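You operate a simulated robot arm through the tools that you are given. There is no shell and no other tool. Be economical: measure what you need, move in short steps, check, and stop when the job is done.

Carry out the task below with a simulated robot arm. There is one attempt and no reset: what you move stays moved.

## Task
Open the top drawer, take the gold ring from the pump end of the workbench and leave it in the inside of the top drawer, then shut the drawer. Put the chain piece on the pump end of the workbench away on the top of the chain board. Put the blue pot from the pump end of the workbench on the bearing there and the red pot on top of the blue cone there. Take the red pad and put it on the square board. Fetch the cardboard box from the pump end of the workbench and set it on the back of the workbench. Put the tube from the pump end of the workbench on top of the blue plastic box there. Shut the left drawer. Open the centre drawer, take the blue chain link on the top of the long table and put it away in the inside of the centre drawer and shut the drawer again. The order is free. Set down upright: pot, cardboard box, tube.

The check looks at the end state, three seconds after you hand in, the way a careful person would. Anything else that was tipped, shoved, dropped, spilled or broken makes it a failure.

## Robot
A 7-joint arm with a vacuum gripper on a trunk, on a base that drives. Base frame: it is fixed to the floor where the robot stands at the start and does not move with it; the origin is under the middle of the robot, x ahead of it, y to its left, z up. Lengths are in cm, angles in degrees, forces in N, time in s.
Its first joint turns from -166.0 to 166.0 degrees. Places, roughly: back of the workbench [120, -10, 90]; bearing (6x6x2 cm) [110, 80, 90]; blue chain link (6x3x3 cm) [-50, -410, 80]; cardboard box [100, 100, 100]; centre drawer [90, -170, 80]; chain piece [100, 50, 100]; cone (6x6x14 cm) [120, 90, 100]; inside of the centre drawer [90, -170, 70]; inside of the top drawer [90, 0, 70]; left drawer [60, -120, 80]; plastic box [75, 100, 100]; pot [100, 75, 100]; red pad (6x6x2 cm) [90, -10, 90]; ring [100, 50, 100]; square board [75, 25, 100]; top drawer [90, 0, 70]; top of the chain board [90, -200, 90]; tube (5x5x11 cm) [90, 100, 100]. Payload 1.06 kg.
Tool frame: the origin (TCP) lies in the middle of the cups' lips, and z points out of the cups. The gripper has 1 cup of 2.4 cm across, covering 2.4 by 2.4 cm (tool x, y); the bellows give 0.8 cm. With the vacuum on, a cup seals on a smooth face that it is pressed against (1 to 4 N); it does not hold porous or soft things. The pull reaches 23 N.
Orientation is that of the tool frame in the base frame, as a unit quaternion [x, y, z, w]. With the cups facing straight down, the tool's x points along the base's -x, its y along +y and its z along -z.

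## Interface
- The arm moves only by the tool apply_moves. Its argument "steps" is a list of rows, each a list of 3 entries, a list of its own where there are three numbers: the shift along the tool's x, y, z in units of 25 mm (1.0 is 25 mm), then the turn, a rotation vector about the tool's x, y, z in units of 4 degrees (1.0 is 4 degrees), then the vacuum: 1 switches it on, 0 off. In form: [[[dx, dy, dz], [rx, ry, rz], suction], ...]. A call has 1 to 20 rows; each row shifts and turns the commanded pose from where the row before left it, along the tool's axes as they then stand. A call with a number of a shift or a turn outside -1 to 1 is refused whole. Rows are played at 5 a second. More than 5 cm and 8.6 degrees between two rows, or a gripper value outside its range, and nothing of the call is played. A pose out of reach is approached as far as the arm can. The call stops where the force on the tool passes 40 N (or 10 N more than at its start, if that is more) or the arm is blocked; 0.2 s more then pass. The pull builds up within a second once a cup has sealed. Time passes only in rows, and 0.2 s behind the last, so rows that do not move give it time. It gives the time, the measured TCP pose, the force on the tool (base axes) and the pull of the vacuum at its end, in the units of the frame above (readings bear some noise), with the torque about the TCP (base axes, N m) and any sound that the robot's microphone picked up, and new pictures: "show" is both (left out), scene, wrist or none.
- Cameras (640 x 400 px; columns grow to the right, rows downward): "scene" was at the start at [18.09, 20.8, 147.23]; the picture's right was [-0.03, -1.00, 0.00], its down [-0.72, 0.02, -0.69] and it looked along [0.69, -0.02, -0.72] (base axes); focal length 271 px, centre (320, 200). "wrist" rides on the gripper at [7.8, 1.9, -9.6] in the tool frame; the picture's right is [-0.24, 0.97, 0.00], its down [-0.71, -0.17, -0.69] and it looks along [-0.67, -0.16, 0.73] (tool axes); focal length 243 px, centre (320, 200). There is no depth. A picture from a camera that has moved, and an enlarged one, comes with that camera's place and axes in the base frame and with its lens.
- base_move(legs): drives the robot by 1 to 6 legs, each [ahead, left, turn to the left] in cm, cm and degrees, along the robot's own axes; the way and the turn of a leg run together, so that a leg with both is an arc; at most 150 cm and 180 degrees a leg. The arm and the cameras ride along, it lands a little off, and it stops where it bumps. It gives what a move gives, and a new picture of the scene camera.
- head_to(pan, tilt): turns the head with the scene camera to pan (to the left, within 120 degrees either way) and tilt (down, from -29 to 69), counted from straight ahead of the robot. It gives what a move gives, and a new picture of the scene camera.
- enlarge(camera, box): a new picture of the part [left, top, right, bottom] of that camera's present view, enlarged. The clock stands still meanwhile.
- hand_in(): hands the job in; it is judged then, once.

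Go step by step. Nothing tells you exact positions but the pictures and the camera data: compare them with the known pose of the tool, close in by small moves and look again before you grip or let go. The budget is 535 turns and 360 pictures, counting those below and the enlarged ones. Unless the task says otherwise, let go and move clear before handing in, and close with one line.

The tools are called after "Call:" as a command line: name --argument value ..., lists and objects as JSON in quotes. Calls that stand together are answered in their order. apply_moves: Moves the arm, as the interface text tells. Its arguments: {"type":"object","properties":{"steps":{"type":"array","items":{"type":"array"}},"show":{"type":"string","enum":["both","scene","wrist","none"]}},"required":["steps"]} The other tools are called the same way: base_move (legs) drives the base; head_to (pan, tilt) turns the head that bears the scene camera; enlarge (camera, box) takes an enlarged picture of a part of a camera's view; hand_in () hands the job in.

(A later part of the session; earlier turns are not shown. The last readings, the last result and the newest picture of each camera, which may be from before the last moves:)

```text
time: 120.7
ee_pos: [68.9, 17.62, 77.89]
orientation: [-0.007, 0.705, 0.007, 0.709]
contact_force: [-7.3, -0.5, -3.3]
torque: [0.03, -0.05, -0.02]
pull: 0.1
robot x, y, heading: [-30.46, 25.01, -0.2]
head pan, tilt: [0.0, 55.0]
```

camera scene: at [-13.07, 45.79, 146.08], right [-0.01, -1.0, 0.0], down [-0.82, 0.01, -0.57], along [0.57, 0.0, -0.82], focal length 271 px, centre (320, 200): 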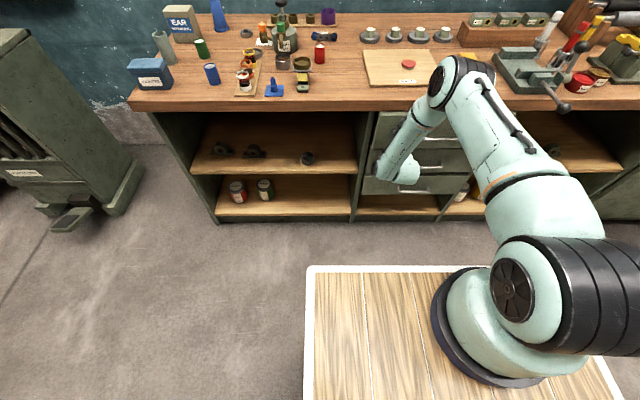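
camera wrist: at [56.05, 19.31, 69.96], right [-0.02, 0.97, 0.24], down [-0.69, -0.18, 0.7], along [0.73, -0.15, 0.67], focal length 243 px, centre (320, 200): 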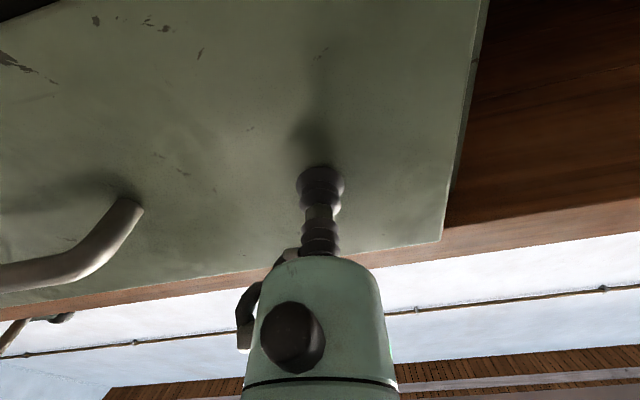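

Call:
apply_moves --steps '[[[0, 0, 0.1], [0, 0, 0], 0], [[0, 0, 0], [0, 0, 0], 0], [[0, 0, -0.8], [0, 0, 0], 0], [[0, 0, -0.8], [0, 0, 0], 0], [[0, 0, -0.8], [0, 0, 0], 0], [[0, 0, -0.8], [0, 0, 0], 0], [[-1, 0, 0], [0, 0, 0], 0], [[-1, 0, 0], [0, 0, 0], 0], [[-1, 0, 0], [0, 0, 0], 0], [[-1, 0, 0], [0, 0, 0], 0], [[-1, 0, 0], [0, 0, 0], 0], [[-1, 0, 0], [0, 0, 0], 0], [[-1, 0, 0], [0, 0, 0], 0], [[-1, 0, 0], [0, 0, 0], 0], [[-1, 0, 0], [0, 0, 0], 0], [[-1, 0, 0], [0, 0, 0], 0], [[-1, 0, 0], [0, 0, 0], 0], [[-1, 0, 0], [0, 0, 0], 0], [[0, 0, 0], [0, 0, 0], 0]]' --show "scene"

Call:
apply_moves --steps '[[[0, 0, 0], [0, 1, 0], 0], [[0, 0, 0], [0, 1, 0], 0], [[0, 0, 0], [0, 1, 0], 0], [[0, 0, 0], [0, 1, 0], 0], [[0, 0, 0], [0, 1, 0], 0], [[0, 0, 0], [0, 1, 0], 0], [[0, 0, 0], [0, 1, 0], 0], [[0, 0, 0], [0, 1, 0], 0], [[0, 0, 0], [0, 1, 0], 0], [[0, 0, 0], [0, 1, 0], 0], [[0, 0, 0], [0, 1, 0], 0], [[0, 0, 0], [0, 1, 0], 0], [[0, 0, 0], [0, 1, 0], 0], [[0, 0, 0], [0, 1, 0], 0], [[0, 0, 0], [0, 1, 0], 0], [[0, 0, 0], [0, 1, 0], 0], [[0, 0, 0], [0, 1, 0], 0], [[0, 0, 0], [0, 1, 0], 0], [[0, 0, 0], [0, 1, 0], 0], [[0, 0, 0], [0, 1, 0], 0]]' --show "none"

Call:
apply_moves --steps '[[[0, 0, 0], [0, 1, 0], 0], [[0, 0, 0], [0, 1, 0], 0], [[0, 0, 0], [0, 0.5, 0], 0], [[0, 0, 0], [0, 0, 0], 0]]' --show "none"

```text
time: 124.7
ee_pos: [60.82, 17.39, 107.86]
orientation: [-0.006, 0.704, 0.007, 0.71]
contact_force: [-0.7, 1.0, -0.7]
torque: [-0.01, 0.02, -0.02]
pull: 0.2
robot x, y, heading: [-30.36, 24.7, -0.4]
head pan, tilt: [0.0, 55.0]
camera scene: at [-13.07, 45.79, 146.08], right [-0.01, -1.0, 0.0], down [-0.82, 0.01, -0.57], along [0.57, 0.0, -0.82], focal length 271 px, centre (320, 200)
```

scene: 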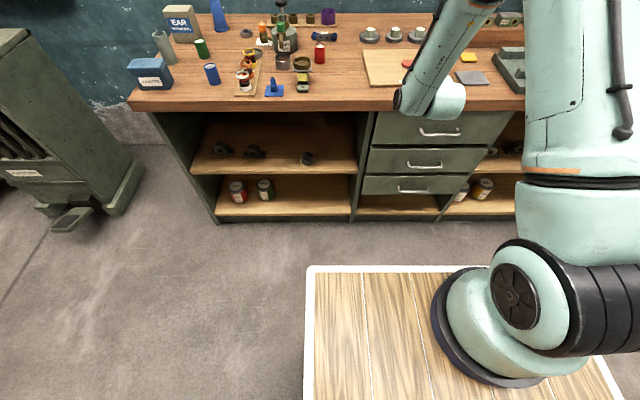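

```text
time: 128.9
ee_pos: [60.92, 17.37, 107.92]
orientation: [-0.008, 0.996, 0.0, 0.09]
contact_force: [-0.3, -0.2, 0.3]
torque: [-0.01, 0.02, -0.04]
pull: 0.0
robot x, y, heading: [-30.47, 24.85, -0.5]
head pan, tilt: [0.0, 55.0]
```

```text
time: 129.9
ee_pos: [60.99, 17.48, 107.97]
orientation: [-0.009, 1.0, 0.001, 0.003]
contact_force: [-0.2, 0.3, 0.8]
torque: [0.02, 0.02, -0.02]
pull: 0.0
robot x, y, heading: [-30.54, 25.0, -0.4]
head pan, tilt: [0.0, 55.0]
```

The drawer is shut. Next: raise and retract the arm, then drive to the pump end.

Call:
apply_moves --steps '[[[0.8, 0, -0.7], [0, 0, 0], 0], [[0.8, 0, -0.7], [0, 0, 0], 0], [[0.8, 0, -0.7], [0, 0, 0], 0], [[0.8, 0, -0.7], [0, 0, 0], 0], [[0.8, 0, -0.7], [0, 0, 0], 0], [[0.8, 0, -0.7], [0, 0, 0], 0], [[0.8, 0, -0.7], [0, 0, 0], 0], [[0.8, 0, -0.7], [0, 0, 0], 0], [[0.8, 0, -0.7], [0, 0, 0], 0], [[0.8, 0, -0.7], [0, 0, 0], 0], [[0, 0, 0], [0, 0, 0], 0]]' --show "none"

Call:
base_move --legs '[[12, 0, 0], [0, 52, 0.5], [38, 0, 0]]'

```text
time: 132.3
ee_pos: [40.95, 17.18, 125.26]
orientation: [-0.009, 1.0, 0.0, 0.004]
contact_force: [0.4, 0.0, 0.2]
torque: [-0.01, 0.02, -0.02]
pull: 0.0
robot x, y, heading: [-30.62, 24.6, -0.4]
head pan, tilt: [0.0, 55.0]
```

```text
time: 138.2
ee_pos: [90.64, 72.11, 125.12]
orientation: [-0.019, 1.0, 0.001, 0.005]
contact_force: [0.4, 1.2, -0.6]
torque: [0.0, 0.03, -0.03]
pull: 0.1
robot x, y, heading: [18.95, 78.61, 0.9]
head pan, tilt: [0.0, 55.0]
camera scene: at [35.94, 99.5, 146.08], right [0.02, -1.0, 0.0], down [-0.82, -0.01, -0.57], along [0.57, 0.01, -0.82], focal length 271 px, centre (320, 200)
```

scene: 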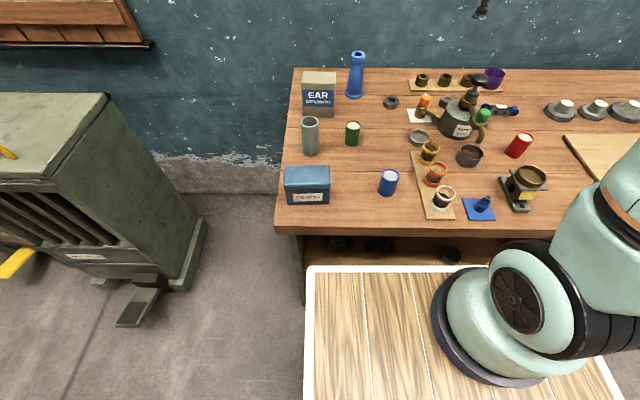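

Good overhead view of the pump end. Zoom for measurements.

Call:
enlarge --camera "scene" --box '[270, 40, 430, 140]'

Call:
enlarge --camera "scene" --box '[270, 110, 430, 210]'

Call:
enlarge --camera "scene" --box '[400, 70, 560, 170]'

```text
4.00 times, centred on (350, 90) of scene
camera zoom: at [35.94, 99.5, 146.08], right [0.02, -1.0, 0.0], down [-0.82, -0.01, -0.57], along [0.57, 0.01, -0.82], focal length 1084 px, centre (200, 640)
```

zoom: 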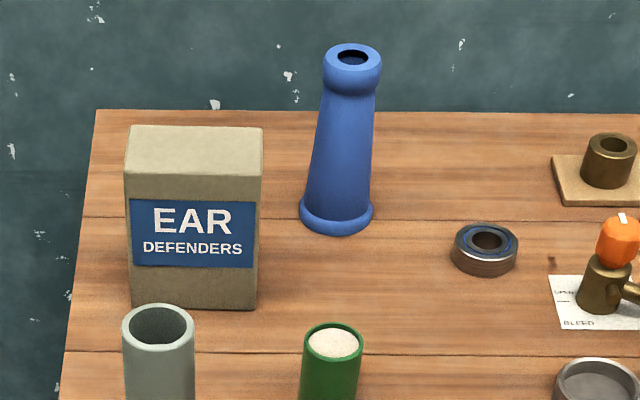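

```text
4.00 times, centred on (350, 160) of scene
camera zoom: at [35.94, 99.5, 146.08], right [0.02, -1.0, 0.0], down [-0.82, -0.01, -0.57], along [0.57, 0.01, -0.82], focal length 1084 px, centre (200, 360)
```

zoom: 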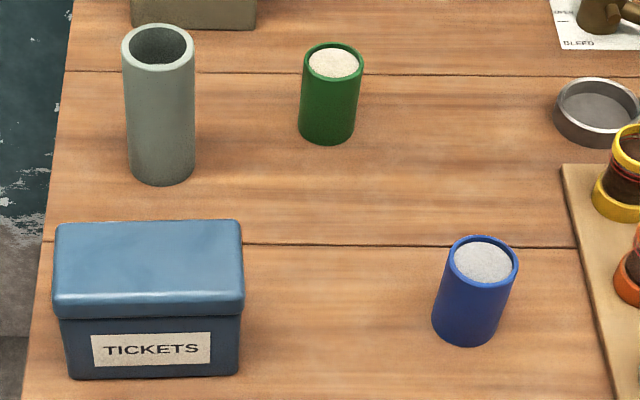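

```text
4.00 times, centred on (480, 120) of scene
camera zoom: at [35.94, 99.5, 146.08], right [0.02, -1.0, 0.0], down [-0.82, -0.01, -0.57], along [0.57, 0.01, -0.82], focal length 1084 px, centre (-320, 520)
```

zoom: 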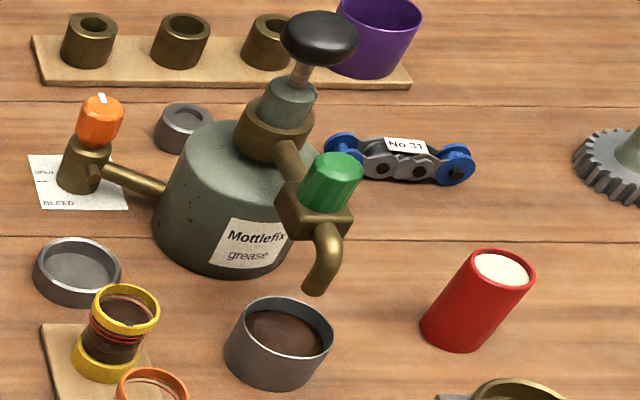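

I have positions: blue pot (78.4,83,96), bearing (114.6,77), cone (121.5,88.8), red pot (93,44.5), tube (92.7,103), box tops. First test the blue pot from above.

Call:
apply_moves --steps '[[[0, 0, 0], [0, 0.15, 0.55], 0], [[0.6, 0.55, 0.5], [0, 0, 0], 0], [[0.6, 0.55, 0.5], [0, 0, 0], 0], [[0.6, 0.55, 0.5], [0, 0, 0], 0], [[0.6, 0.55, 0.5], [0, 0, 0], 0], [[0.6, 0.55, 0.8], [0, 0, 0], 0], [[0.6, 0.55, 0.8], [0, 0, 0], 0], [[0.6, 0.55, 0.8], [0, 0, 0], 0], [[0.6, 0.55, 0.8], [0, 0, 0], 0], [[0, 0, 0.8], [0, 0, 0], 0], [[0, 0, 0.8], [0, 0, 0], 0], [[0, 0, 0.8], [0, 0, 0], 0], [[0, 0, 0], [0, 0, 0], 0]]'

Call:
enlarge --camera "wrist" --box '[220, 20, 420, 145]'

```text
time: 141.0
ee_pos: [78.58, 83.0, 106.29]
orientation: [-0.002, 1.0, 0.0, 0.0]
contact_force: [0.7, 1.0, 0.3]
torque: [-0.02, 0.01, -0.01]
pull: 0.1
robot x, y, heading: [18.75, 78.37, 1.2]
head pan, tilt: [0.0, 55.0]
camera scene: at [35.93, 99.5, 146.08], right [0.02, -1.0, 0.0], down [-0.82, -0.01, -0.57], along [0.57, 0.01, -0.82], focal length 271 px, centre (320, 200)
camera wrist: at [70.8, 84.9, 115.83], right [0.23, 0.97, 0.0], down [0.71, -0.17, 0.68], along [0.66, -0.16, -0.73], focal length 243 px, centre (320, 200)
```

scene: 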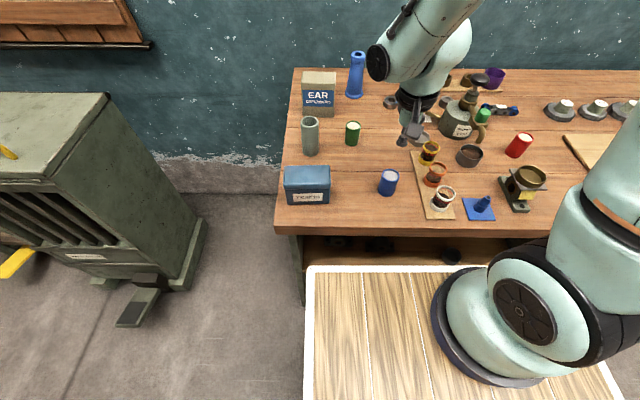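
wrist: 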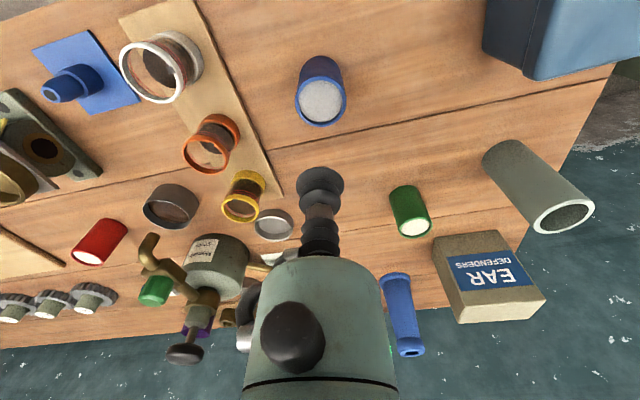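

```text
3.20 times, centred on (320, 82) of wrist
camera zoom: at [70.8, 84.9, 115.83], right [0.23, 0.97, 0.0], down [0.71, -0.17, 0.68], along [0.66, -0.16, -0.73], focal length 776 px, centre (320, 576)
```

zoom: 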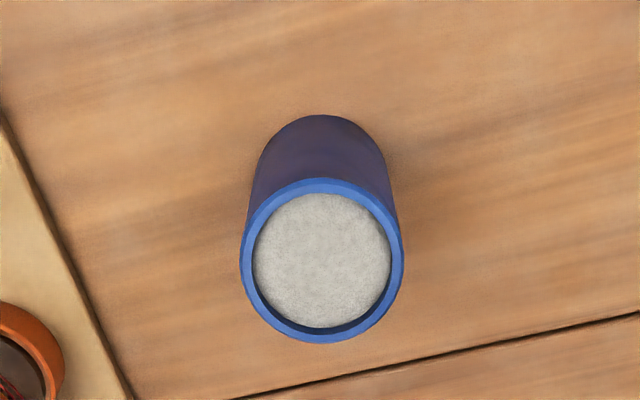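

Pot centre is (78.2,83.1). Descend and gently try suction on the contents' top.

Call:
apply_moves --steps '[[[0.14, 0.04, 0.8], [0, 0, 0], 0], [[0, 0, 0.9], [0, 0, 0], 0], [[0, 0, 0.9], [0, 0, 0], 0], [[0, 0, 0.7], [0, 0, 0], 0], [[0, 0, 0.3], [0, 0, 0], 1], [[0, 0, 0.2], [0, 0, 0], 1], [[0, 0, 0.1], [0, 0, 0], 1], [[0, 0, 0], [0, 0, 0], 1]]' --show "wrist"

```text
time: 142.8
ee_pos: [78.34, 83.2, 96.49]
orientation: [-0.001, 1.0, 0.001, 0.0]
contact_force: [0.2, 0.0, 0.4]
torque: [0.01, 0.03, 0.03]
pull: 22.9
robot x, y, heading: [18.98, 78.15, 0.8]
head pan, tilt: [0.0, 55.0]
camera wrist: at [70.44, 85.16, 105.96], right [0.23, 0.97, 0.0], down [0.71, -0.17, 0.68], along [0.66, -0.16, -0.73], focal length 243 px, centre (320, 200)
```

wrist: 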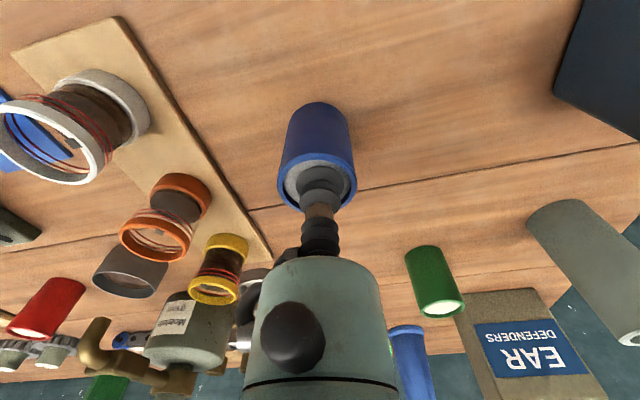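

Sealed on the pot's contents. Lift and carry it to above the bearing (114.6,77.1).

Call:
apply_moves --steps '[[[0, 0, -0.5], [0, 0, 0], 1], [[0, 0, -1], [0, 0, 0], 1], [[0, 0, -1], [0, 0, 0], 1], [[0, 0, -1], [0, 0, 0], 1], [[0, 0, -1], [0, 0, 0], 1], [[-0.9, -0.15, 0], [0, 0, 0], 1], [[-0.9, -0.15, 0], [0, 0, 0], 1], [[-0.9, -0.15, 0], [0, 0, 0], 1], [[-0.9, -0.15, 0], [0, 0, 0], 1], [[-0.9, -0.15, 0], [0, 0, 0], 1], [[-0.9, -0.15, 0], [0, 0, 0], 1], [[-0.9, -0.15, 0], [0, 0, 0], 1], [[-0.9, -0.15, 0], [0, 0, 0], 1], [[-0.9, -0.15, 0], [0, 0, 0], 1], [[-0.9, -0.15, 0], [0, 0, 0], 1], [[-0.9, -0.15, 0], [0, 0, 0], 1], [[-0.9, -0.15, 0], [0, 0, 0], 1], [[-0.9, -0.15, 0], [0, 0, 0], 1], [[-0.9, -0.15, 0], [0, 0, 0], 1], [[0, 0, 0], [0, 0, 0], 1]]'

```text
time: 147.0
ee_pos: [109.74, 78.21, 107.7]
orientation: [-0.001, 1.0, 0.0, -0.002]
contact_force: [-0.7, -0.2, -0.2]
torque: [-0.01, 0.02, 0.01]
pull: 23.5
robot x, y, heading: [19.24, 77.79, 0.7]
head pan, tilt: [0.0, 55.0]
camera scene: at [35.93, 99.5, 146.08], right [0.02, -1.0, 0.0], down [-0.82, -0.01, -0.57], along [0.57, 0.01, -0.82], focal length 271 px, centre (320, 200)
camera wrist: at [102.02, 80.04, 117.2], right [0.23, 0.97, 0.0], down [0.71, -0.17, 0.68], along [0.66, -0.16, -0.73], focal length 243 px, centre (320, 200)
```

scene: 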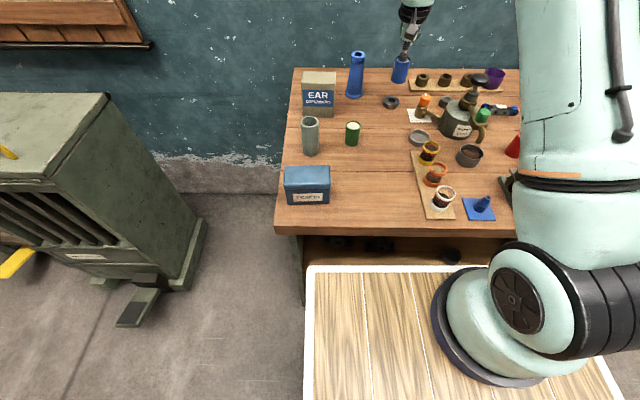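
wrist: 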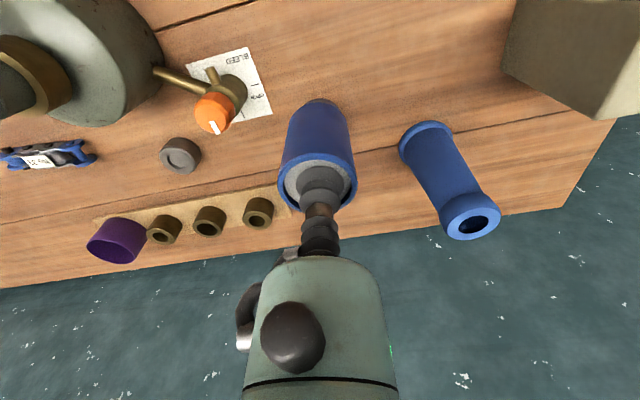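

Move over the bearing and lower to just above it; check visually.

Call:
apply_moves --steps '[[[-0.97, -0.22, 0], [0, 0, 0], 1], [[-0.97, -0.22, 0], [0, 0, 0], 1], [[0, 0, 0.9], [0, 0, 0], 1], [[0, 0, 0.9], [0, 0, 0], 1], [[0, 0, 0.9], [0, 0, 0], 1], [[0, 0, 0], [0, 0, 0], 1]]' --show "wrist"

Call:
enlarge --camera "scene" --box '[350, 50, 430, 120]'

```text
time: 148.4
ee_pos: [114.83, 76.91, 101.0]
orientation: [-0.001, 1.0, 0.001, -0.001]
contact_force: [-0.5, 0.1, -0.9]
torque: [0.03, -0.01, 0.0]
pull: 23.3
robot x, y, heading: [19.07, 78.3, 0.8]
head pan, tilt: [0.0, 55.0]
camera wrist: at [106.96, 78.93, 110.6], right [0.23, 0.97, 0.0], down [0.71, -0.17, 0.68], along [0.66, -0.16, -0.73], focal length 243 px, centre (320, 200)
```

wrist: 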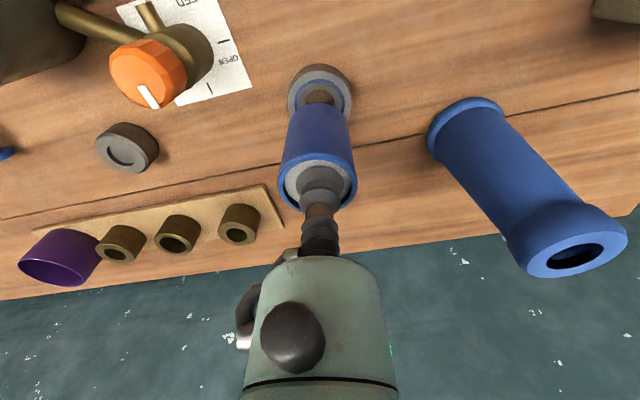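

```text
5.71 times, centred on (390, 85) of scene
camera zoom: at [35.94, 99.5, 146.08], right [0.02, -1.0, 0.0], down [-0.82, -0.01, -0.57], along [0.57, 0.01, -0.82], focal length 1548 px, centre (-80, 857)
```

zoom: 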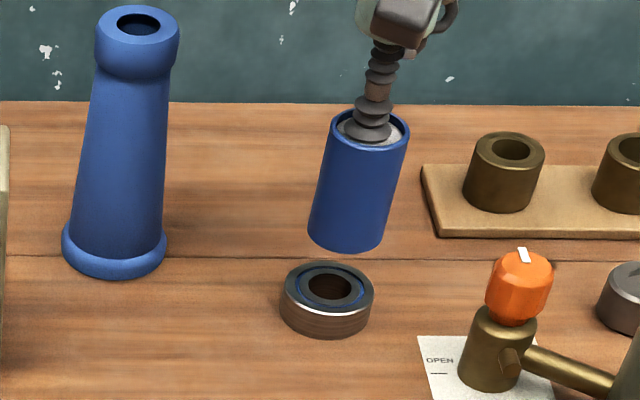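

By wrist ray the bearing is at (113.5,77.5); scene rays read 1.6 cm too far out here. Correct and lower.

Call:
apply_moves --steps '[[[0.54, 0.22, 0], [0, 0, 0], 1], [[0, 0, 0.4], [0, 0, 0], 1], [[0, 0, 0.2], [0, 0, 0], 1], [[0, 0, 0], [0, 0, 0], 1]]' --show "wrist"

Call:
enlarge --camera "scene" --box '[350, 50, 430, 120]'

```text
time: 149.4
ee_pos: [113.3, 77.36, 99.42]
orientation: [-0.001, 1.0, 0.0, -0.002]
contact_force: [0.5, 0.1, 0.3]
torque: [-0.02, 0.03, -0.01]
pull: 22.4
robot x, y, heading: [19.17, 78.01, 1.2]
head pan, tilt: [0.0, 55.0]
camera wrist: at [105.55, 79.36, 108.94], right [0.23, 0.97, 0.0], down [0.71, -0.17, 0.68], along [0.66, -0.16, -0.73], focal length 243 px, centre (320, 200)
```

wrist: 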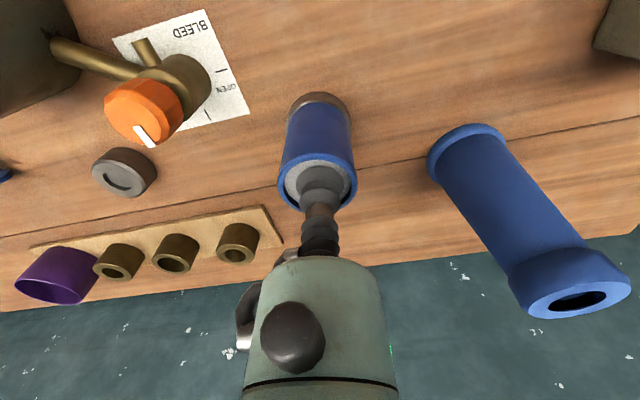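

```text
5.71 times, centred on (390, 85) of scene
camera zoom: at [35.94, 99.5, 146.08], right [0.02, -1.0, 0.0], down [-0.82, -0.01, -0.57], along [0.57, 0.01, -0.82], focal length 1548 px, centre (-80, 857)
```

zoom: 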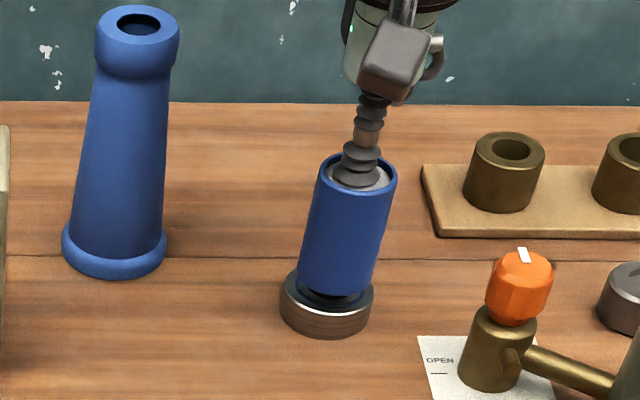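

Nearly concentric. Small adjustment and lower to contact.

Call:
apply_moves --steps '[[[-0.08, 0.06, 0.15], [0, 0, 0], 1], [[0, 0, 0.1], [0, 0, 0], 1], [[0, 0, 0], [0, 0, 0], 1]]' --show "none"

```text
time: 150.2
ee_pos: [113.5, 77.53, 98.71]
orientation: [0.0, 1.0, 0.0, -0.001]
contact_force: [0.4, -0.1, -0.5]
torque: [-0.01, 0.02, -0.01]
pull: 23.1
robot x, y, heading: [19.27, 78.02, 1.2]
head pan, tilt: [0.0, 55.0]
```

Call:
apply_moves --steps '[[[0, 0, 0.1], [0, 0, 0], 1], [[0, 0, 0.06], [0, 0, 0], 1], [[0, 0, 0], [0, 0, 0], 1]]' --show "none"

Call:
enlarge --camera "scene" --box '[350, 50, 430, 120]'

```text
time: 151.0
ee_pos: [113.47, 77.61, 98.31]
orientation: [-0.001, 1.0, 0.0, -0.002]
contact_force: [-0.2, 0.3, -0.3]
torque: [0.0, -0.01, 0.01]
pull: 23.1
robot x, y, heading: [18.87, 78.09, 1.0]
head pan, tilt: [0.0, 55.0]
```

```text
5.71 times, centred on (390, 85) of scene
camera zoom: at [35.94, 99.5, 146.08], right [0.02, -1.0, 0.0], down [-0.82, -0.01, -0.57], along [0.57, 0.01, -0.82], focal length 1548 px, centre (-80, 857)
```

zoom: 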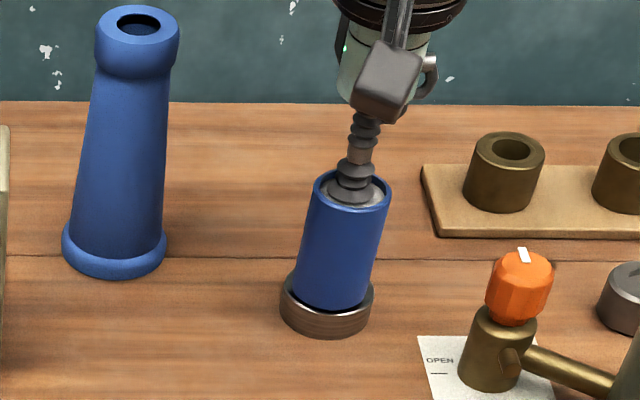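

Slightly too near and right; shift +0.5 x, +0.3 y, then lower.

Call:
apply_moves --steps '[[[-0.2, 0.12, 0], [0, 0, 0], 1], [[0, 0, 0.08], [0, 0, 0], 1], [[0, 0, 0.06], [0, 0, 0], 1], [[0, 0, 0], [0, 0, 0], 1]]' --show "none"

Call:
enlarge --camera "scene" --box '[350, 50, 430, 120]'

```text
time: 152.0
ee_pos: [113.95, 77.85, 98.05]
orientation: [0.0, 1.0, 0.0, 0.0]
contact_force: [-1.5, 0.0, 0.4]
torque: [0.0, 0.0, 0.02]
pull: 23.5
robot x, y, heading: [18.74, 78.39, 1.0]
head pan, tilt: [0.0, 55.0]
```

```text
5.71 times, centred on (390, 85) of scene
camera zoom: at [35.93, 99.5, 146.08], right [0.02, -1.0, 0.0], down [-0.82, -0.01, -0.57], along [0.57, 0.01, -0.82], focal length 1548 px, centre (-80, 857)
```

zoom: 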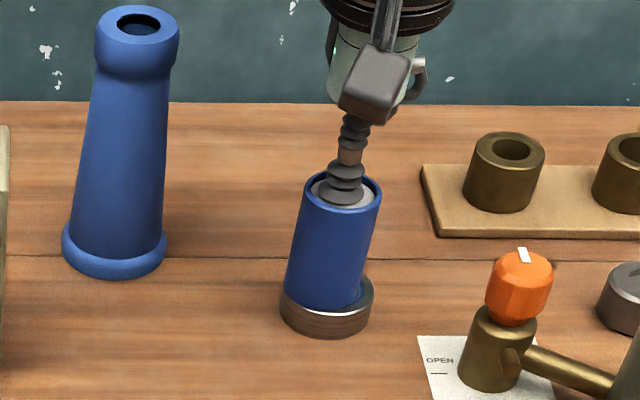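

Image comparison says the pot still sits too near by ~0.7 cm. Shift +0.7 x, −0.15 y and check.

Call:
apply_moves --steps '[[[-0.28, -0.06, -0.04], [0, 0, 0], 1], [[0, 0, 0], [0, 0, 0], 1]]' --show "none"

Call:
enlarge --camera "scene" --box '[370, 70, 410, 115]'

Call:
enlarge --camera "wrist" --box '[240, 60, 400, 220]'

```text
time: 152.6
ee_pos: [114.57, 77.68, 98.2]
orientation: [-0.002, 1.0, 0.0, -0.002]
contact_force: [-0.4, 0.0, -0.7]
torque: [0.0, -0.01, -0.02]
pull: 23.1
robot x, y, heading: [18.82, 78.2, 1.0]
head pan, tilt: [0.0, 55.0]
```

```text
8.89 times, centred on (390, 92) of scene
camera zoom: at [35.94, 99.5, 146.08], right [0.02, -1.0, 0.0], down [-0.82, -0.01, -0.57], along [0.57, 0.01, -0.82], focal length 2408 px, centre (-302, 1156)
```

zoom: 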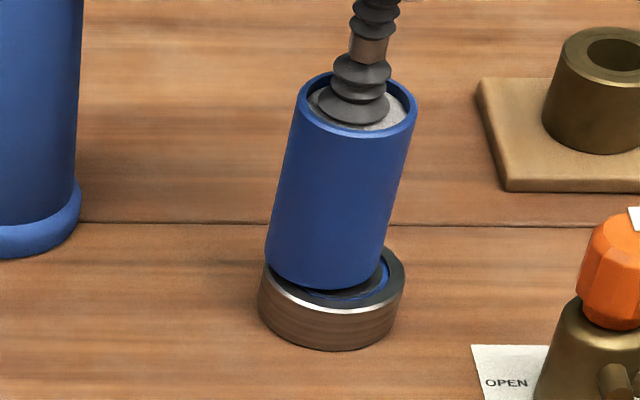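

```text
2.50 times, centred on (320, 140) of wrist
camera zoom: at [106.85, 79.68, 107.7], right [0.23, 0.97, 0.0], down [0.71, -0.17, 0.68], along [0.66, -0.16, -0.73], focal length 606 px, centre (320, 350)
```

zoom: 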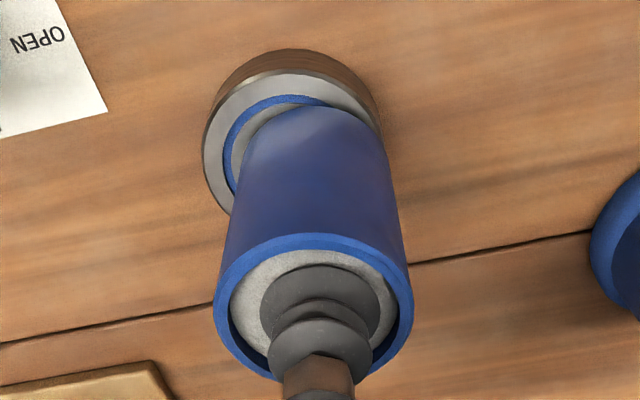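

The wrist zoom shows the pot now a bit too far and left. Shift −0.5 x, −0.45 y and lower.

Call:
apply_moves --steps '[[[0.2, -0.18, 0], [0, 0, 0], 1], [[0, 0, 0.06], [0, 0, 0], 1], [[0, 0, 0], [0, 0, 0], 1]]' --show "none"

Call:
enlarge --camera "scene" --box '[370, 70, 410, 115]'

Call:
enlarge --camera "wrist" --box '[240, 60, 400, 220]'

```text
time: 153.4
ee_pos: [114.09, 77.1, 97.92]
orientation: [0.0, 1.0, 0.0, -0.001]
contact_force: [-1.4, 0.1, 2.6]
torque: [0.0, -0.01, -0.01]
pull: 22.8
robot x, y, heading: [19.23, 78.2, 0.9]
head pan, tilt: [0.0, 55.0]
```

```text
8.89 times, centred on (390, 92) of scene
camera zoom: at [35.92, 99.51, 146.09], right [0.02, -1.0, 0.0], down [-0.82, -0.01, -0.57], along [0.57, 0.01, -0.82], focal length 2408 px, centre (-302, 1156)
```

zoom: 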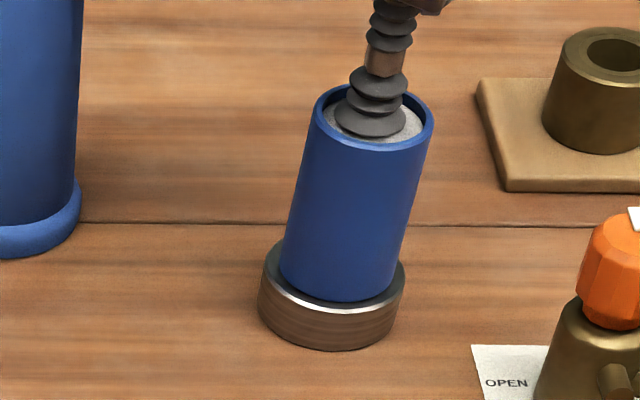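

```text
2.50 times, centred on (320, 140) of wrist
camera zoom: at [106.33, 79.15, 107.54], right [0.23, 0.97, 0.0], down [0.71, -0.17, 0.68], along [0.66, -0.16, -0.73], focal length 606 px, centre (320, 350)
```

zoom: 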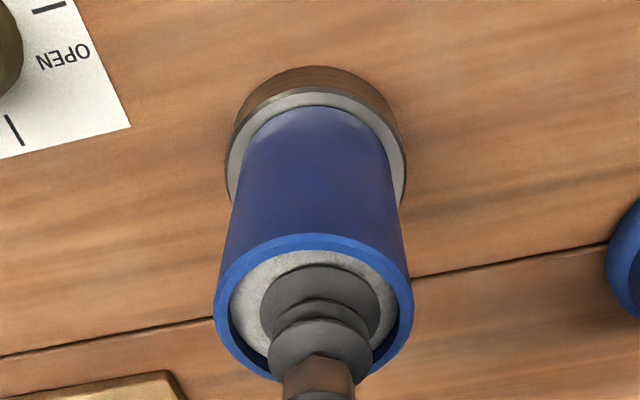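

Concentric and in light contact. Release and rise.

Call:
apply_moves --steps '[[[0, 0, 0], [0, 0, 0], 0], [[0, 0, 0], [0, 0, 0], 0], [[0, 0, 0], [0, 0, 0], 0], [[0, 0, 0], [0, 0, 0], 0], [[0, 0, -0.2], [0, 0, 0], 0], [[0, 0, -0.3], [0, 0, 0], 0], [[0, 0, -1], [0, 0, 0], 0], [[0, 0, -1], [0, 0, 0], 0], [[0, 0, -1], [0, 0, 0], 0], [[0, 0, -1], [0, 0, 0], 0], [[0, 0, -1], [0, 0, 0], 0], [[0, 0, -1], [0, 0, 0], 0], [[0, 0, -1], [0, 0, 0], 0], [[0, 0, -1], [0, 0, 0], 0], [[0, 0, 0], [0, 0, 0], 0]]' --show "wrist"

```text
time: 156.6
ee_pos: [114.36, 77.16, 119.25]
orientation: [-0.002, 1.0, 0.0, -0.001]
contact_force: [-0.5, 0.2, -1.5]
torque: [-0.01, 0.0, 0.03]
pull: 0.0
robot x, y, heading: [19.01, 78.17, 0.9]
head pan, tilt: [0.0, 55.0]
camera wrist: at [106.45, 78.99, 128.8], right [0.23, 0.97, 0.0], down [0.71, -0.17, 0.68], along [0.66, -0.16, -0.73], focal length 243 px, centre (320, 200)
```

wrist: 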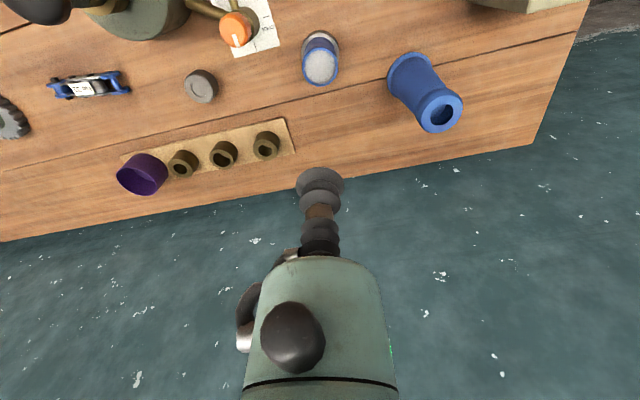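

The blue pot stands on the bearing. I'll drive 8 cm closer so the cone is in reach, then go to the red pot.

Call:
base_move --legs '[[8, 0, -1]]'

Call:
apply_moves --steps '[[[0.9, -0.95, 0], [0, 0, 0], 0], [[0.9, -0.95, 0], [0, 0, 0], 0], [[0.9, -0.95, 0], [0, 0, 0], 0], [[0.9, -0.95, 0], [0, 0, 0], 0], [[0.9, -0.95, 0], [0, 0, 0], 0], [[0.9, -0.95, 0], [0, 0, 0], 0], [[0.9, -0.95, 0], [0, 0, 0], 0], [[0.9, -0.95, 0], [0, 0, 0], 0], [[0.9, -0.95, 0], [0, 0, 0], 0], [[0.9, -0.95, 0], [0, 0, 0], 0], [[0.9, -0.95, 0], [0, 0, 0], 0], [[0.9, -0.95, 0], [0, 0, 0], 0], [[0.8, -0.95, 0], [0, 0, 0], 0], [[0, 0, 1], [0, 0, 0], 0], [[0, 0, 1], [0, 0, 0], 0], [[0, 0, 1], [0, 0, 0], 0], [[0, 0, 1], [0, 0, 0], 0], [[0, 0, 0], [0, 0, 0], 0]]'

```text
time: 157.7
ee_pos: [122.35, 75.38, 119.41]
orientation: [0.008, 1.0, 0.001, -0.001]
contact_force: [-0.4, 0.0, 0.5]
torque: [0.02, 0.03, 0.0]
pull: 0.1
robot x, y, heading: [26.97, 78.44, -0.4]
head pan, tilt: [0.0, 55.0]
camera scene: at [44.48, 99.26, 146.08], right [0.0, -1.0, 0.0], down [-0.82, 0.0, -0.57], along [0.57, 0.0, -0.82], focal length 271 px, centre (320, 200)
```

scene: 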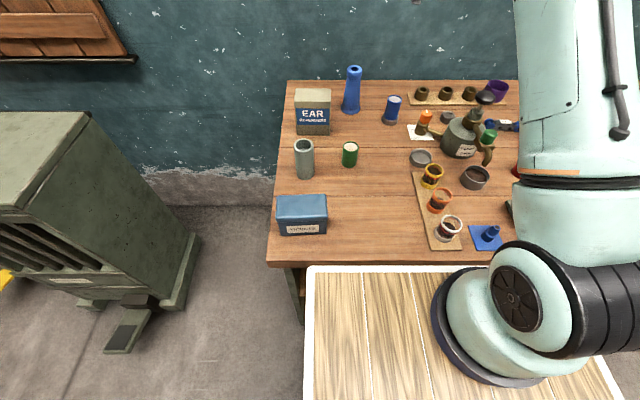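

```text
time: 161.5
ee_pos: [92.91, 45.14, 109.56]
orientation: [0.008, 1.0, 0.0, -0.001]
contact_force: [-1.1, -0.4, 0.4]
torque: [0.04, -0.02, 0.0]
pull: 0.0
robot x, y, heading: [27.25, 78.65, 0.4]
head pan, tilt: [0.0, 55.0]
camera scene: at [44.46, 99.26, 146.08], right [0.0, -1.0, 0.0], down [-0.82, 0.0, -0.57], along [0.57, 0.0, -0.82], focal length 271 px, centre (320, 200)
camera wrist: at [85.06, 47.21, 119.01], right [0.25, 0.97, 0.0], down [0.71, -0.18, 0.68], along [0.66, -0.17, -0.73], focal length 243 px, centre (320, 200)
```

scene: 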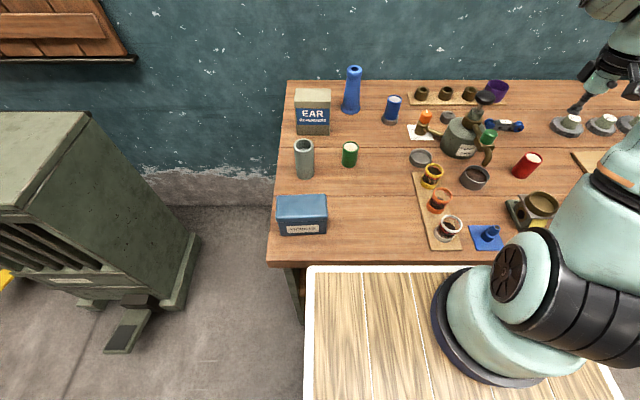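
wrist: 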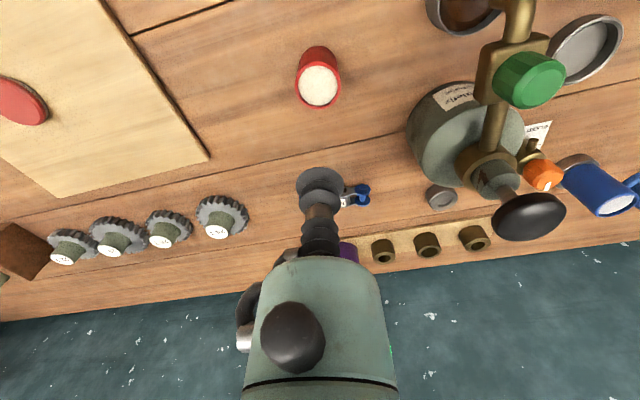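

Red pot at (92.2,45.1). Descend onto it with suction.

Call:
apply_moves --steps '[[[0.28, 0, 1], [0, 0, 0], 0], [[0, 0, 1], [0, 0, 0], 0], [[0, 0, 1], [0, 0, 0], 0], [[0, 0, 1], [0, 0, 0], 0], [[0, 0, 0.6], [0, 0, 0], 1], [[0, 0, 0.3], [0, 0, 0], 1], [[0, 0, 0.2], [0, 0, 0], 1], [[0, 0, 0.1], [0, 0, 0], 1], [[0, 0, 0], [0, 0, 0], 1]]' --show "wrist"

```text
time: 163.5
ee_pos: [92.14, 45.0, 96.37]
orientation: [0.007, 1.0, 0.0, -0.001]
contact_force: [-0.1, -0.4, 0.3]
torque: [0.01, 0.0, 0.01]
pull: 22.6
robot x, y, heading: [27.28, 77.88, 0.2]
head pan, tilt: [0.0, 55.0]
camera wrist: at [84.42, 47.0, 105.89], right [0.25, 0.97, 0.0], down [0.71, -0.18, 0.68], along [0.66, -0.17, -0.73], focal length 243 px, centre (320, 200)
```

wrist: 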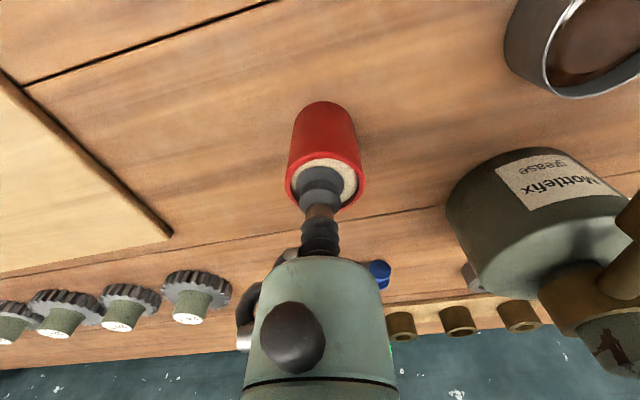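

Held. Lift high over the pump and carry toward the cone.

Call:
apply_moves --steps '[[[0, 0, -0.5], [0, 0, 0], 1], [[0, 0, -1], [0, 0, 0], 1], [[0, 0, -1], [0, 0, 0], 1], [[0, 0, -1], [0, 0, 0], 1], [[0, 0, -1], [0, 0, 0], 1], [[0, 0, -1], [0, 0, 0], 1], [[0, 0, -1], [0, 0, 0], 1], [[0, 0, -1], [0, 0, 0], 1], [[0, 0, -1], [0, 0, 0], 1], [[0, 0, -1], [0, 0, 0], 1], [[0, 0, -0.5], [0, 0, 0], 1]]' --show "none"

Call:
apply_moves --steps '[[[-0.53, 0.95, 0], [0, 0, 0], 1], [[-0.53, 0.95, 0], [0, 0, 0], 1], [[-0.53, 0.95, 0], [0, 0, 0], 1], [[-0.53, 0.95, 0], [0, 0, 0], 1], [[-0.53, 0.95, 0], [0, 0, 0], 1], [[-0.53, 0.95, 0], [0, 0, 0], 1], [[-0.53, 0.95, 0], [0, 0, 0], 1], [[-0.53, 0.95, 0], [0, 0, 0], 1], [[-0.53, 0.95, 0], [0, 0, 0], 1], [[-0.53, 0.95, 0], [0, 0, 0], 1], [[-0.53, 0.95, 0], [0, 0, 0], 1], [[-0.53, 0.95, 0], [0, 0, 0], 1], [[-0.53, 0.95, 0], [0, 0, 0], 1], [[-0.53, 0.95, 0], [0, 0, 0], 1], [[-0.53, 0.95, 0], [0, 0, 0], 1], [[-0.53, 0.95, 0], [0, 0, 0], 1], [[-0.53, 0.95, 0], [0, 0, 0], 1], [[-0.53, 0.95, 0], [0, 0, 0], 1], [[0, 0, 0], [0, 0, 0], 1]]'

```text
time: 165.9
ee_pos: [92.6, 44.93, 121.34]
orientation: [0.007, 1.0, -0.001, -0.001]
contact_force: [0.6, 0.0, -0.3]
torque: [-0.01, 0.03, -0.03]
pull: 23.0
robot x, y, heading: [26.95, 78.09, -0.1]
head pan, tilt: [0.0, 55.0]
```

```text
time: 169.9
ee_pos: [116.65, 87.52, 121.07]
orientation: [0.008, 1.0, 0.0, -0.001]
contact_force: [-0.6, -0.4, -1.1]
torque: [0.03, 0.01, 0.01]
pull: 22.3
robot x, y, heading: [27.07, 78.25, 0.0]
head pan, tilt: [0.0, 55.0]
camera scene: at [44.46, 99.26, 146.08], right [0.0, -1.0, 0.0], down [-0.82, 0.0, -0.57], along [0.57, 0.0, -0.82], focal length 271 px, centre (320, 200)
camera wrist: at [108.93, 89.55, 130.64], right [0.25, 0.97, 0.0], down [0.71, -0.18, 0.68], along [0.66, -0.17, -0.73], focal length 243 px, centre (320, 200)
```

scene: 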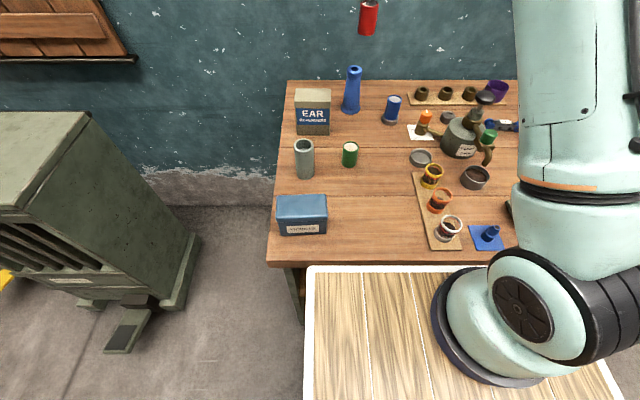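
wrist: 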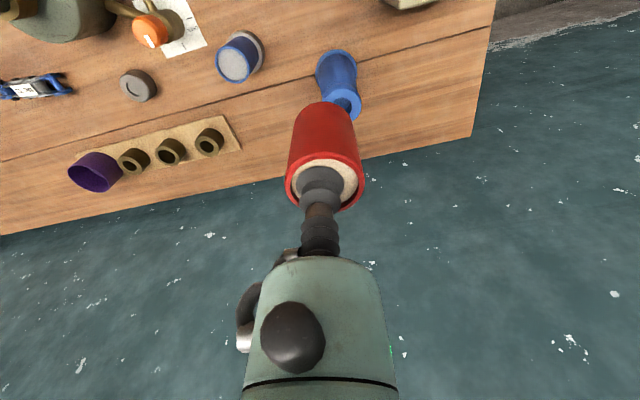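

Move above the cone top (120.2,89.2), pot bottom ~3 cm above, and check.

Call:
apply_moves --steps '[[[-0.71, 0.34, 0], [0, 0, 0], 1], [[-0.71, 0.34, 0], [0, 0, 0], 1], [[0, 0, 0.95], [0, 0, 0], 1], [[0, 0, 0.95], [0, 0, 0], 1], [[0, 0, 0.9], [0, 0, 0], 1], [[0, 0, 0], [0, 0, 0], 1]]' --show "none"

Call:
enlarge --camera "scene" --box '[330, 20, 390, 115]'

Call:
enlarge --camera "wrist" --box '[240, 20, 400, 220]'

```text
time: 171.3
ee_pos: [120.21, 88.85, 114.0]
orientation: [0.008, 1.0, 0.001, -0.001]
contact_force: [0.5, 0.3, -0.5]
torque: [0.02, -0.02, -0.04]
pull: 23.1
robot x, y, heading: [27.22, 78.57, -0.1]
head pan, tilt: [0.0, 55.0]
```

```text
4.21 times, centred on (360, 68) of scene
camera zoom: at [44.46, 99.26, 146.08], right [0.0, -1.0, 0.0], down [-0.82, 0.0, -0.57], along [0.57, 0.0, -0.82], focal length 1141 px, centre (152, 758)
```

zoom: 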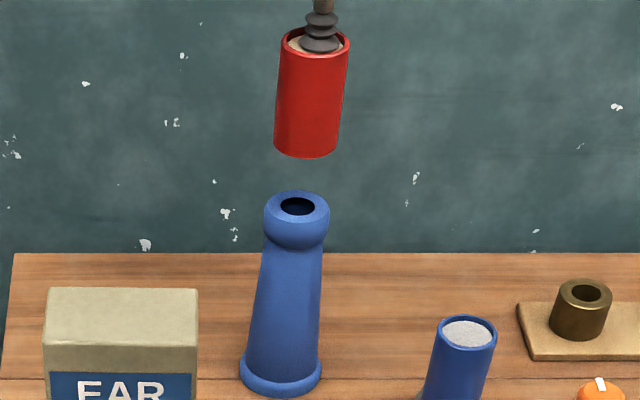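

```text
2.00 times, centred on (320, 120) of wrist
camera zoom: at [112.41, 90.9, 123.59], right [0.25, 0.97, 0.0], down [0.71, -0.18, 0.68], along [0.66, -0.17, -0.73], focal length 485 px, centre (320, 360)
```

zoom: 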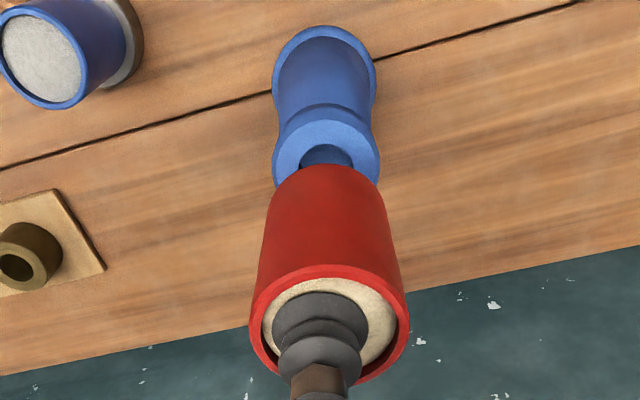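

Alignment is close. Shift y +0.25, lower to ~0.8 cm above and check.

Call:
apply_moves --steps '[[[-0.03, 0.1, 0.5], [0, 0, 0], 1], [[0, 0, 0.5], [0, 0, 0], 1], [[0, 0, 0], [0, 0, 0], 1]]' --show "none"

Call:
enlarge --camera "scene" --box '[330, 40, 390, 90]'

Call:
enlarge --camera "wrist" --box '[240, 60, 400, 220]'

```text
time: 172.1
ee_pos: [120.21, 89.07, 111.58]
orientation: [0.008, 1.0, 0.0, 0.0]
contact_force: [0.3, 0.5, -1.0]
torque: [0.02, -0.04, 0.02]
pull: 23.0
robot x, y, heading: [27.18, 78.35, -0.0]
head pan, tilt: [0.0, 55.0]
```

```text
8.00 times, centred on (360, 65) of scene
camera zoom: at [44.47, 99.26, 146.08], right [0.0, -1.0, 0.0], down [-0.82, 0.0, -0.57], along [0.57, 0.0, -0.82], focal length 2167 px, centre (0, 1280)
```

zoom: 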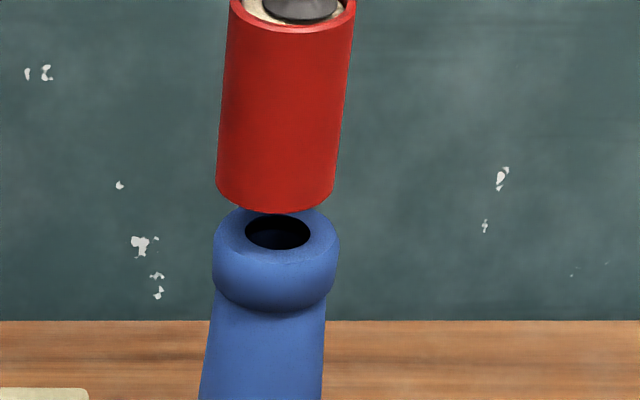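

```text
2.50 times, centred on (320, 140) of wrist
camera zoom: at [112.39, 91.23, 121.1], right [0.25, 0.97, 0.0], down [0.71, -0.18, 0.68], along [0.66, -0.17, -0.73], focal length 606 px, centre (320, 350)
```

zoom: 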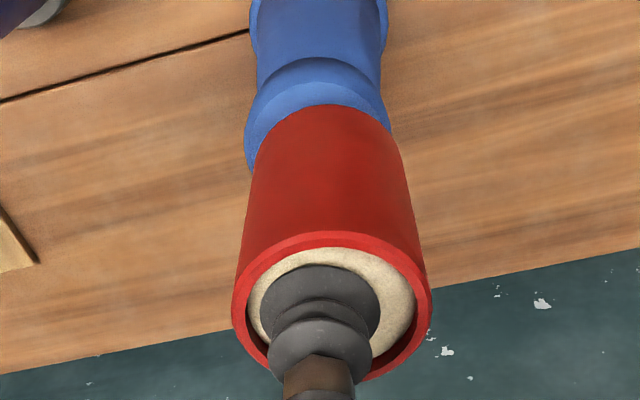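

Call:
apply_moves --steps '[[[0, -0.1, 0.2], [0, 0, 0], 1], [[0, 0, 0.12], [0, 0, 0], 1], [[0, 0, 0], [0, 0, 0], 1]]' --show "none"

Call:
enlarge --camera "scene" --box '[330, 40, 390, 90]'

Call:
enlarge --camera "wrist" --box '[240, 60, 400, 220]'

```text
time: 172.9
ee_pos: [120.27, 89.06, 110.89]
orientation: [0.008, 1.0, 0.0, 0.0]
contact_force: [-0.3, 0.6, -0.4]
torque: [-0.02, 0.0, 0.02]
pull: 23.7
robot x, y, heading: [27.42, 78.17, -0.1]
head pan, tilt: [0.0, 55.0]
```

```text
8.00 times, centred on (360, 65) of scene
camera zoom: at [44.47, 99.26, 146.08], right [0.0, -1.0, 0.0], down [-0.82, 0.0, -0.57], along [0.57, 0.0, -0.82], focal length 2167 px, centre (0, 1280)
```

zoom: 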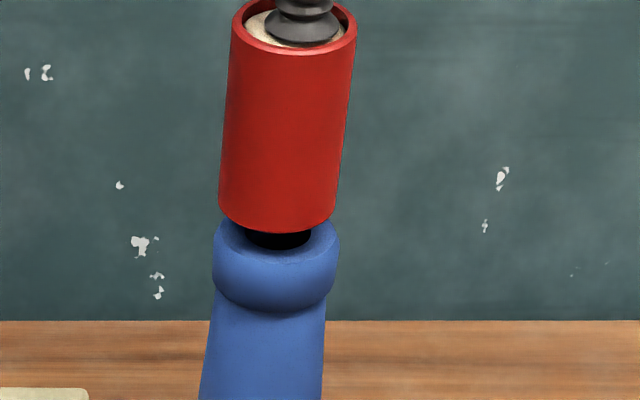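

```text
2.50 times, centred on (320, 140) of wrist
camera zoom: at [112.44, 91.08, 120.37], right [0.25, 0.97, 0.0], down [0.71, -0.18, 0.68], along [0.66, -0.17, -0.73], focal length 606 px, centre (320, 350)
```

zoom: 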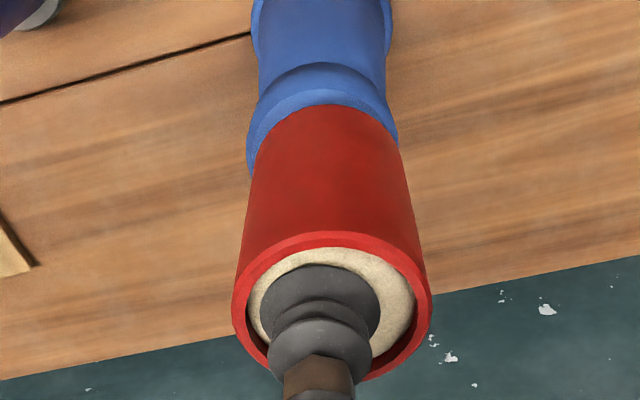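

Call:
apply_moves --steps '[[[0, 0, 0.12], [0, 0, 0], 1], [[0, 0, 0.08], [0, 0, 0], 1], [[0, 0, 0], [0, 0, 0], 1]]' --show "none"

Call:
enlarge --camera "scene" --box '[330, 40, 390, 90]'

Call:
enlarge --camera "wrist" --box '[270, 70, 370, 150]'

```text
time: 173.7
ee_pos: [120.15, 88.99, 110.33]
orientation: [0.007, 1.0, 0.0, -0.001]
contact_force: [0.1, 0.3, -0.9]
torque: [0.01, -0.01, 0.01]
pull: 23.3
robot x, y, heading: [27.36, 78.02, -0.2]
head pan, tilt: [0.0, 55.0]
```

```text
8.00 times, centred on (360, 65) of scene
camera zoom: at [44.47, 99.26, 146.08], right [0.0, -1.0, 0.0], down [-0.82, 0.0, -0.57], along [0.57, 0.0, -0.82], focal length 2167 px, centre (0, 1280)
```

zoom: 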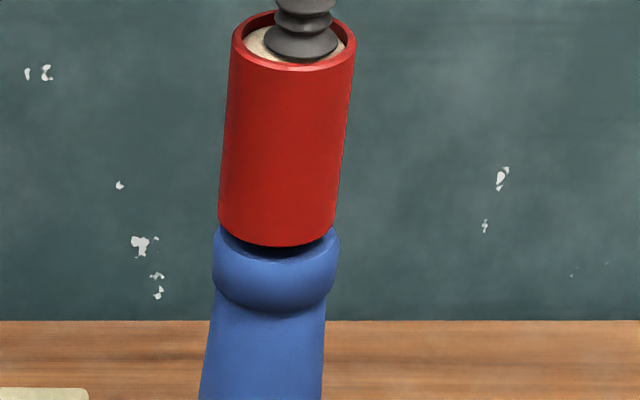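

```text
5.00 times, centred on (320, 110) of wrist
camera zoom: at [112.39, 91.06, 119.89], right [0.25, 0.97, 0.0], down [0.71, -0.18, 0.68], along [0.66, -0.17, -0.73], focal length 1213 px, centre (320, 650)
```

zoom: 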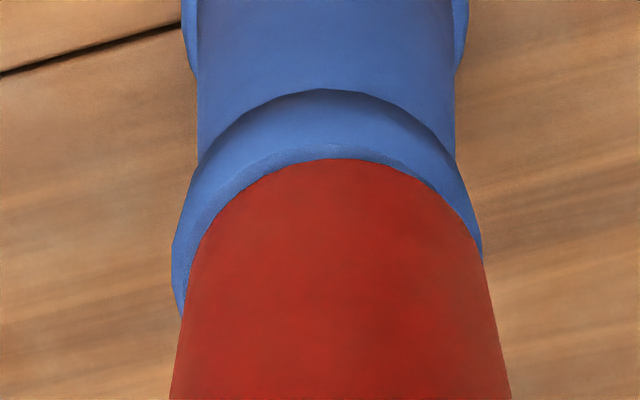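

Aligned. Lower to contact.

Call:
apply_moves --steps '[[[0, 0, 0.08], [0, 0, 0], 1], [[0, 0, 0.06], [0, 0, 0], 1], [[0, 0, 0], [0, 0, 0], 1]]' --show "none"

```text
time: 174.5
ee_pos: [120.23, 88.99, 110.09]
orientation: [0.008, 1.0, -0.001, -0.001]
contact_force: [0.1, -0.1, 0.0]
torque: [-0.04, -0.02, -0.03]
pull: 23.6
robot x, y, heading: [27.19, 78.3, 0.1]
head pan, tilt: [0.0, 55.0]
```

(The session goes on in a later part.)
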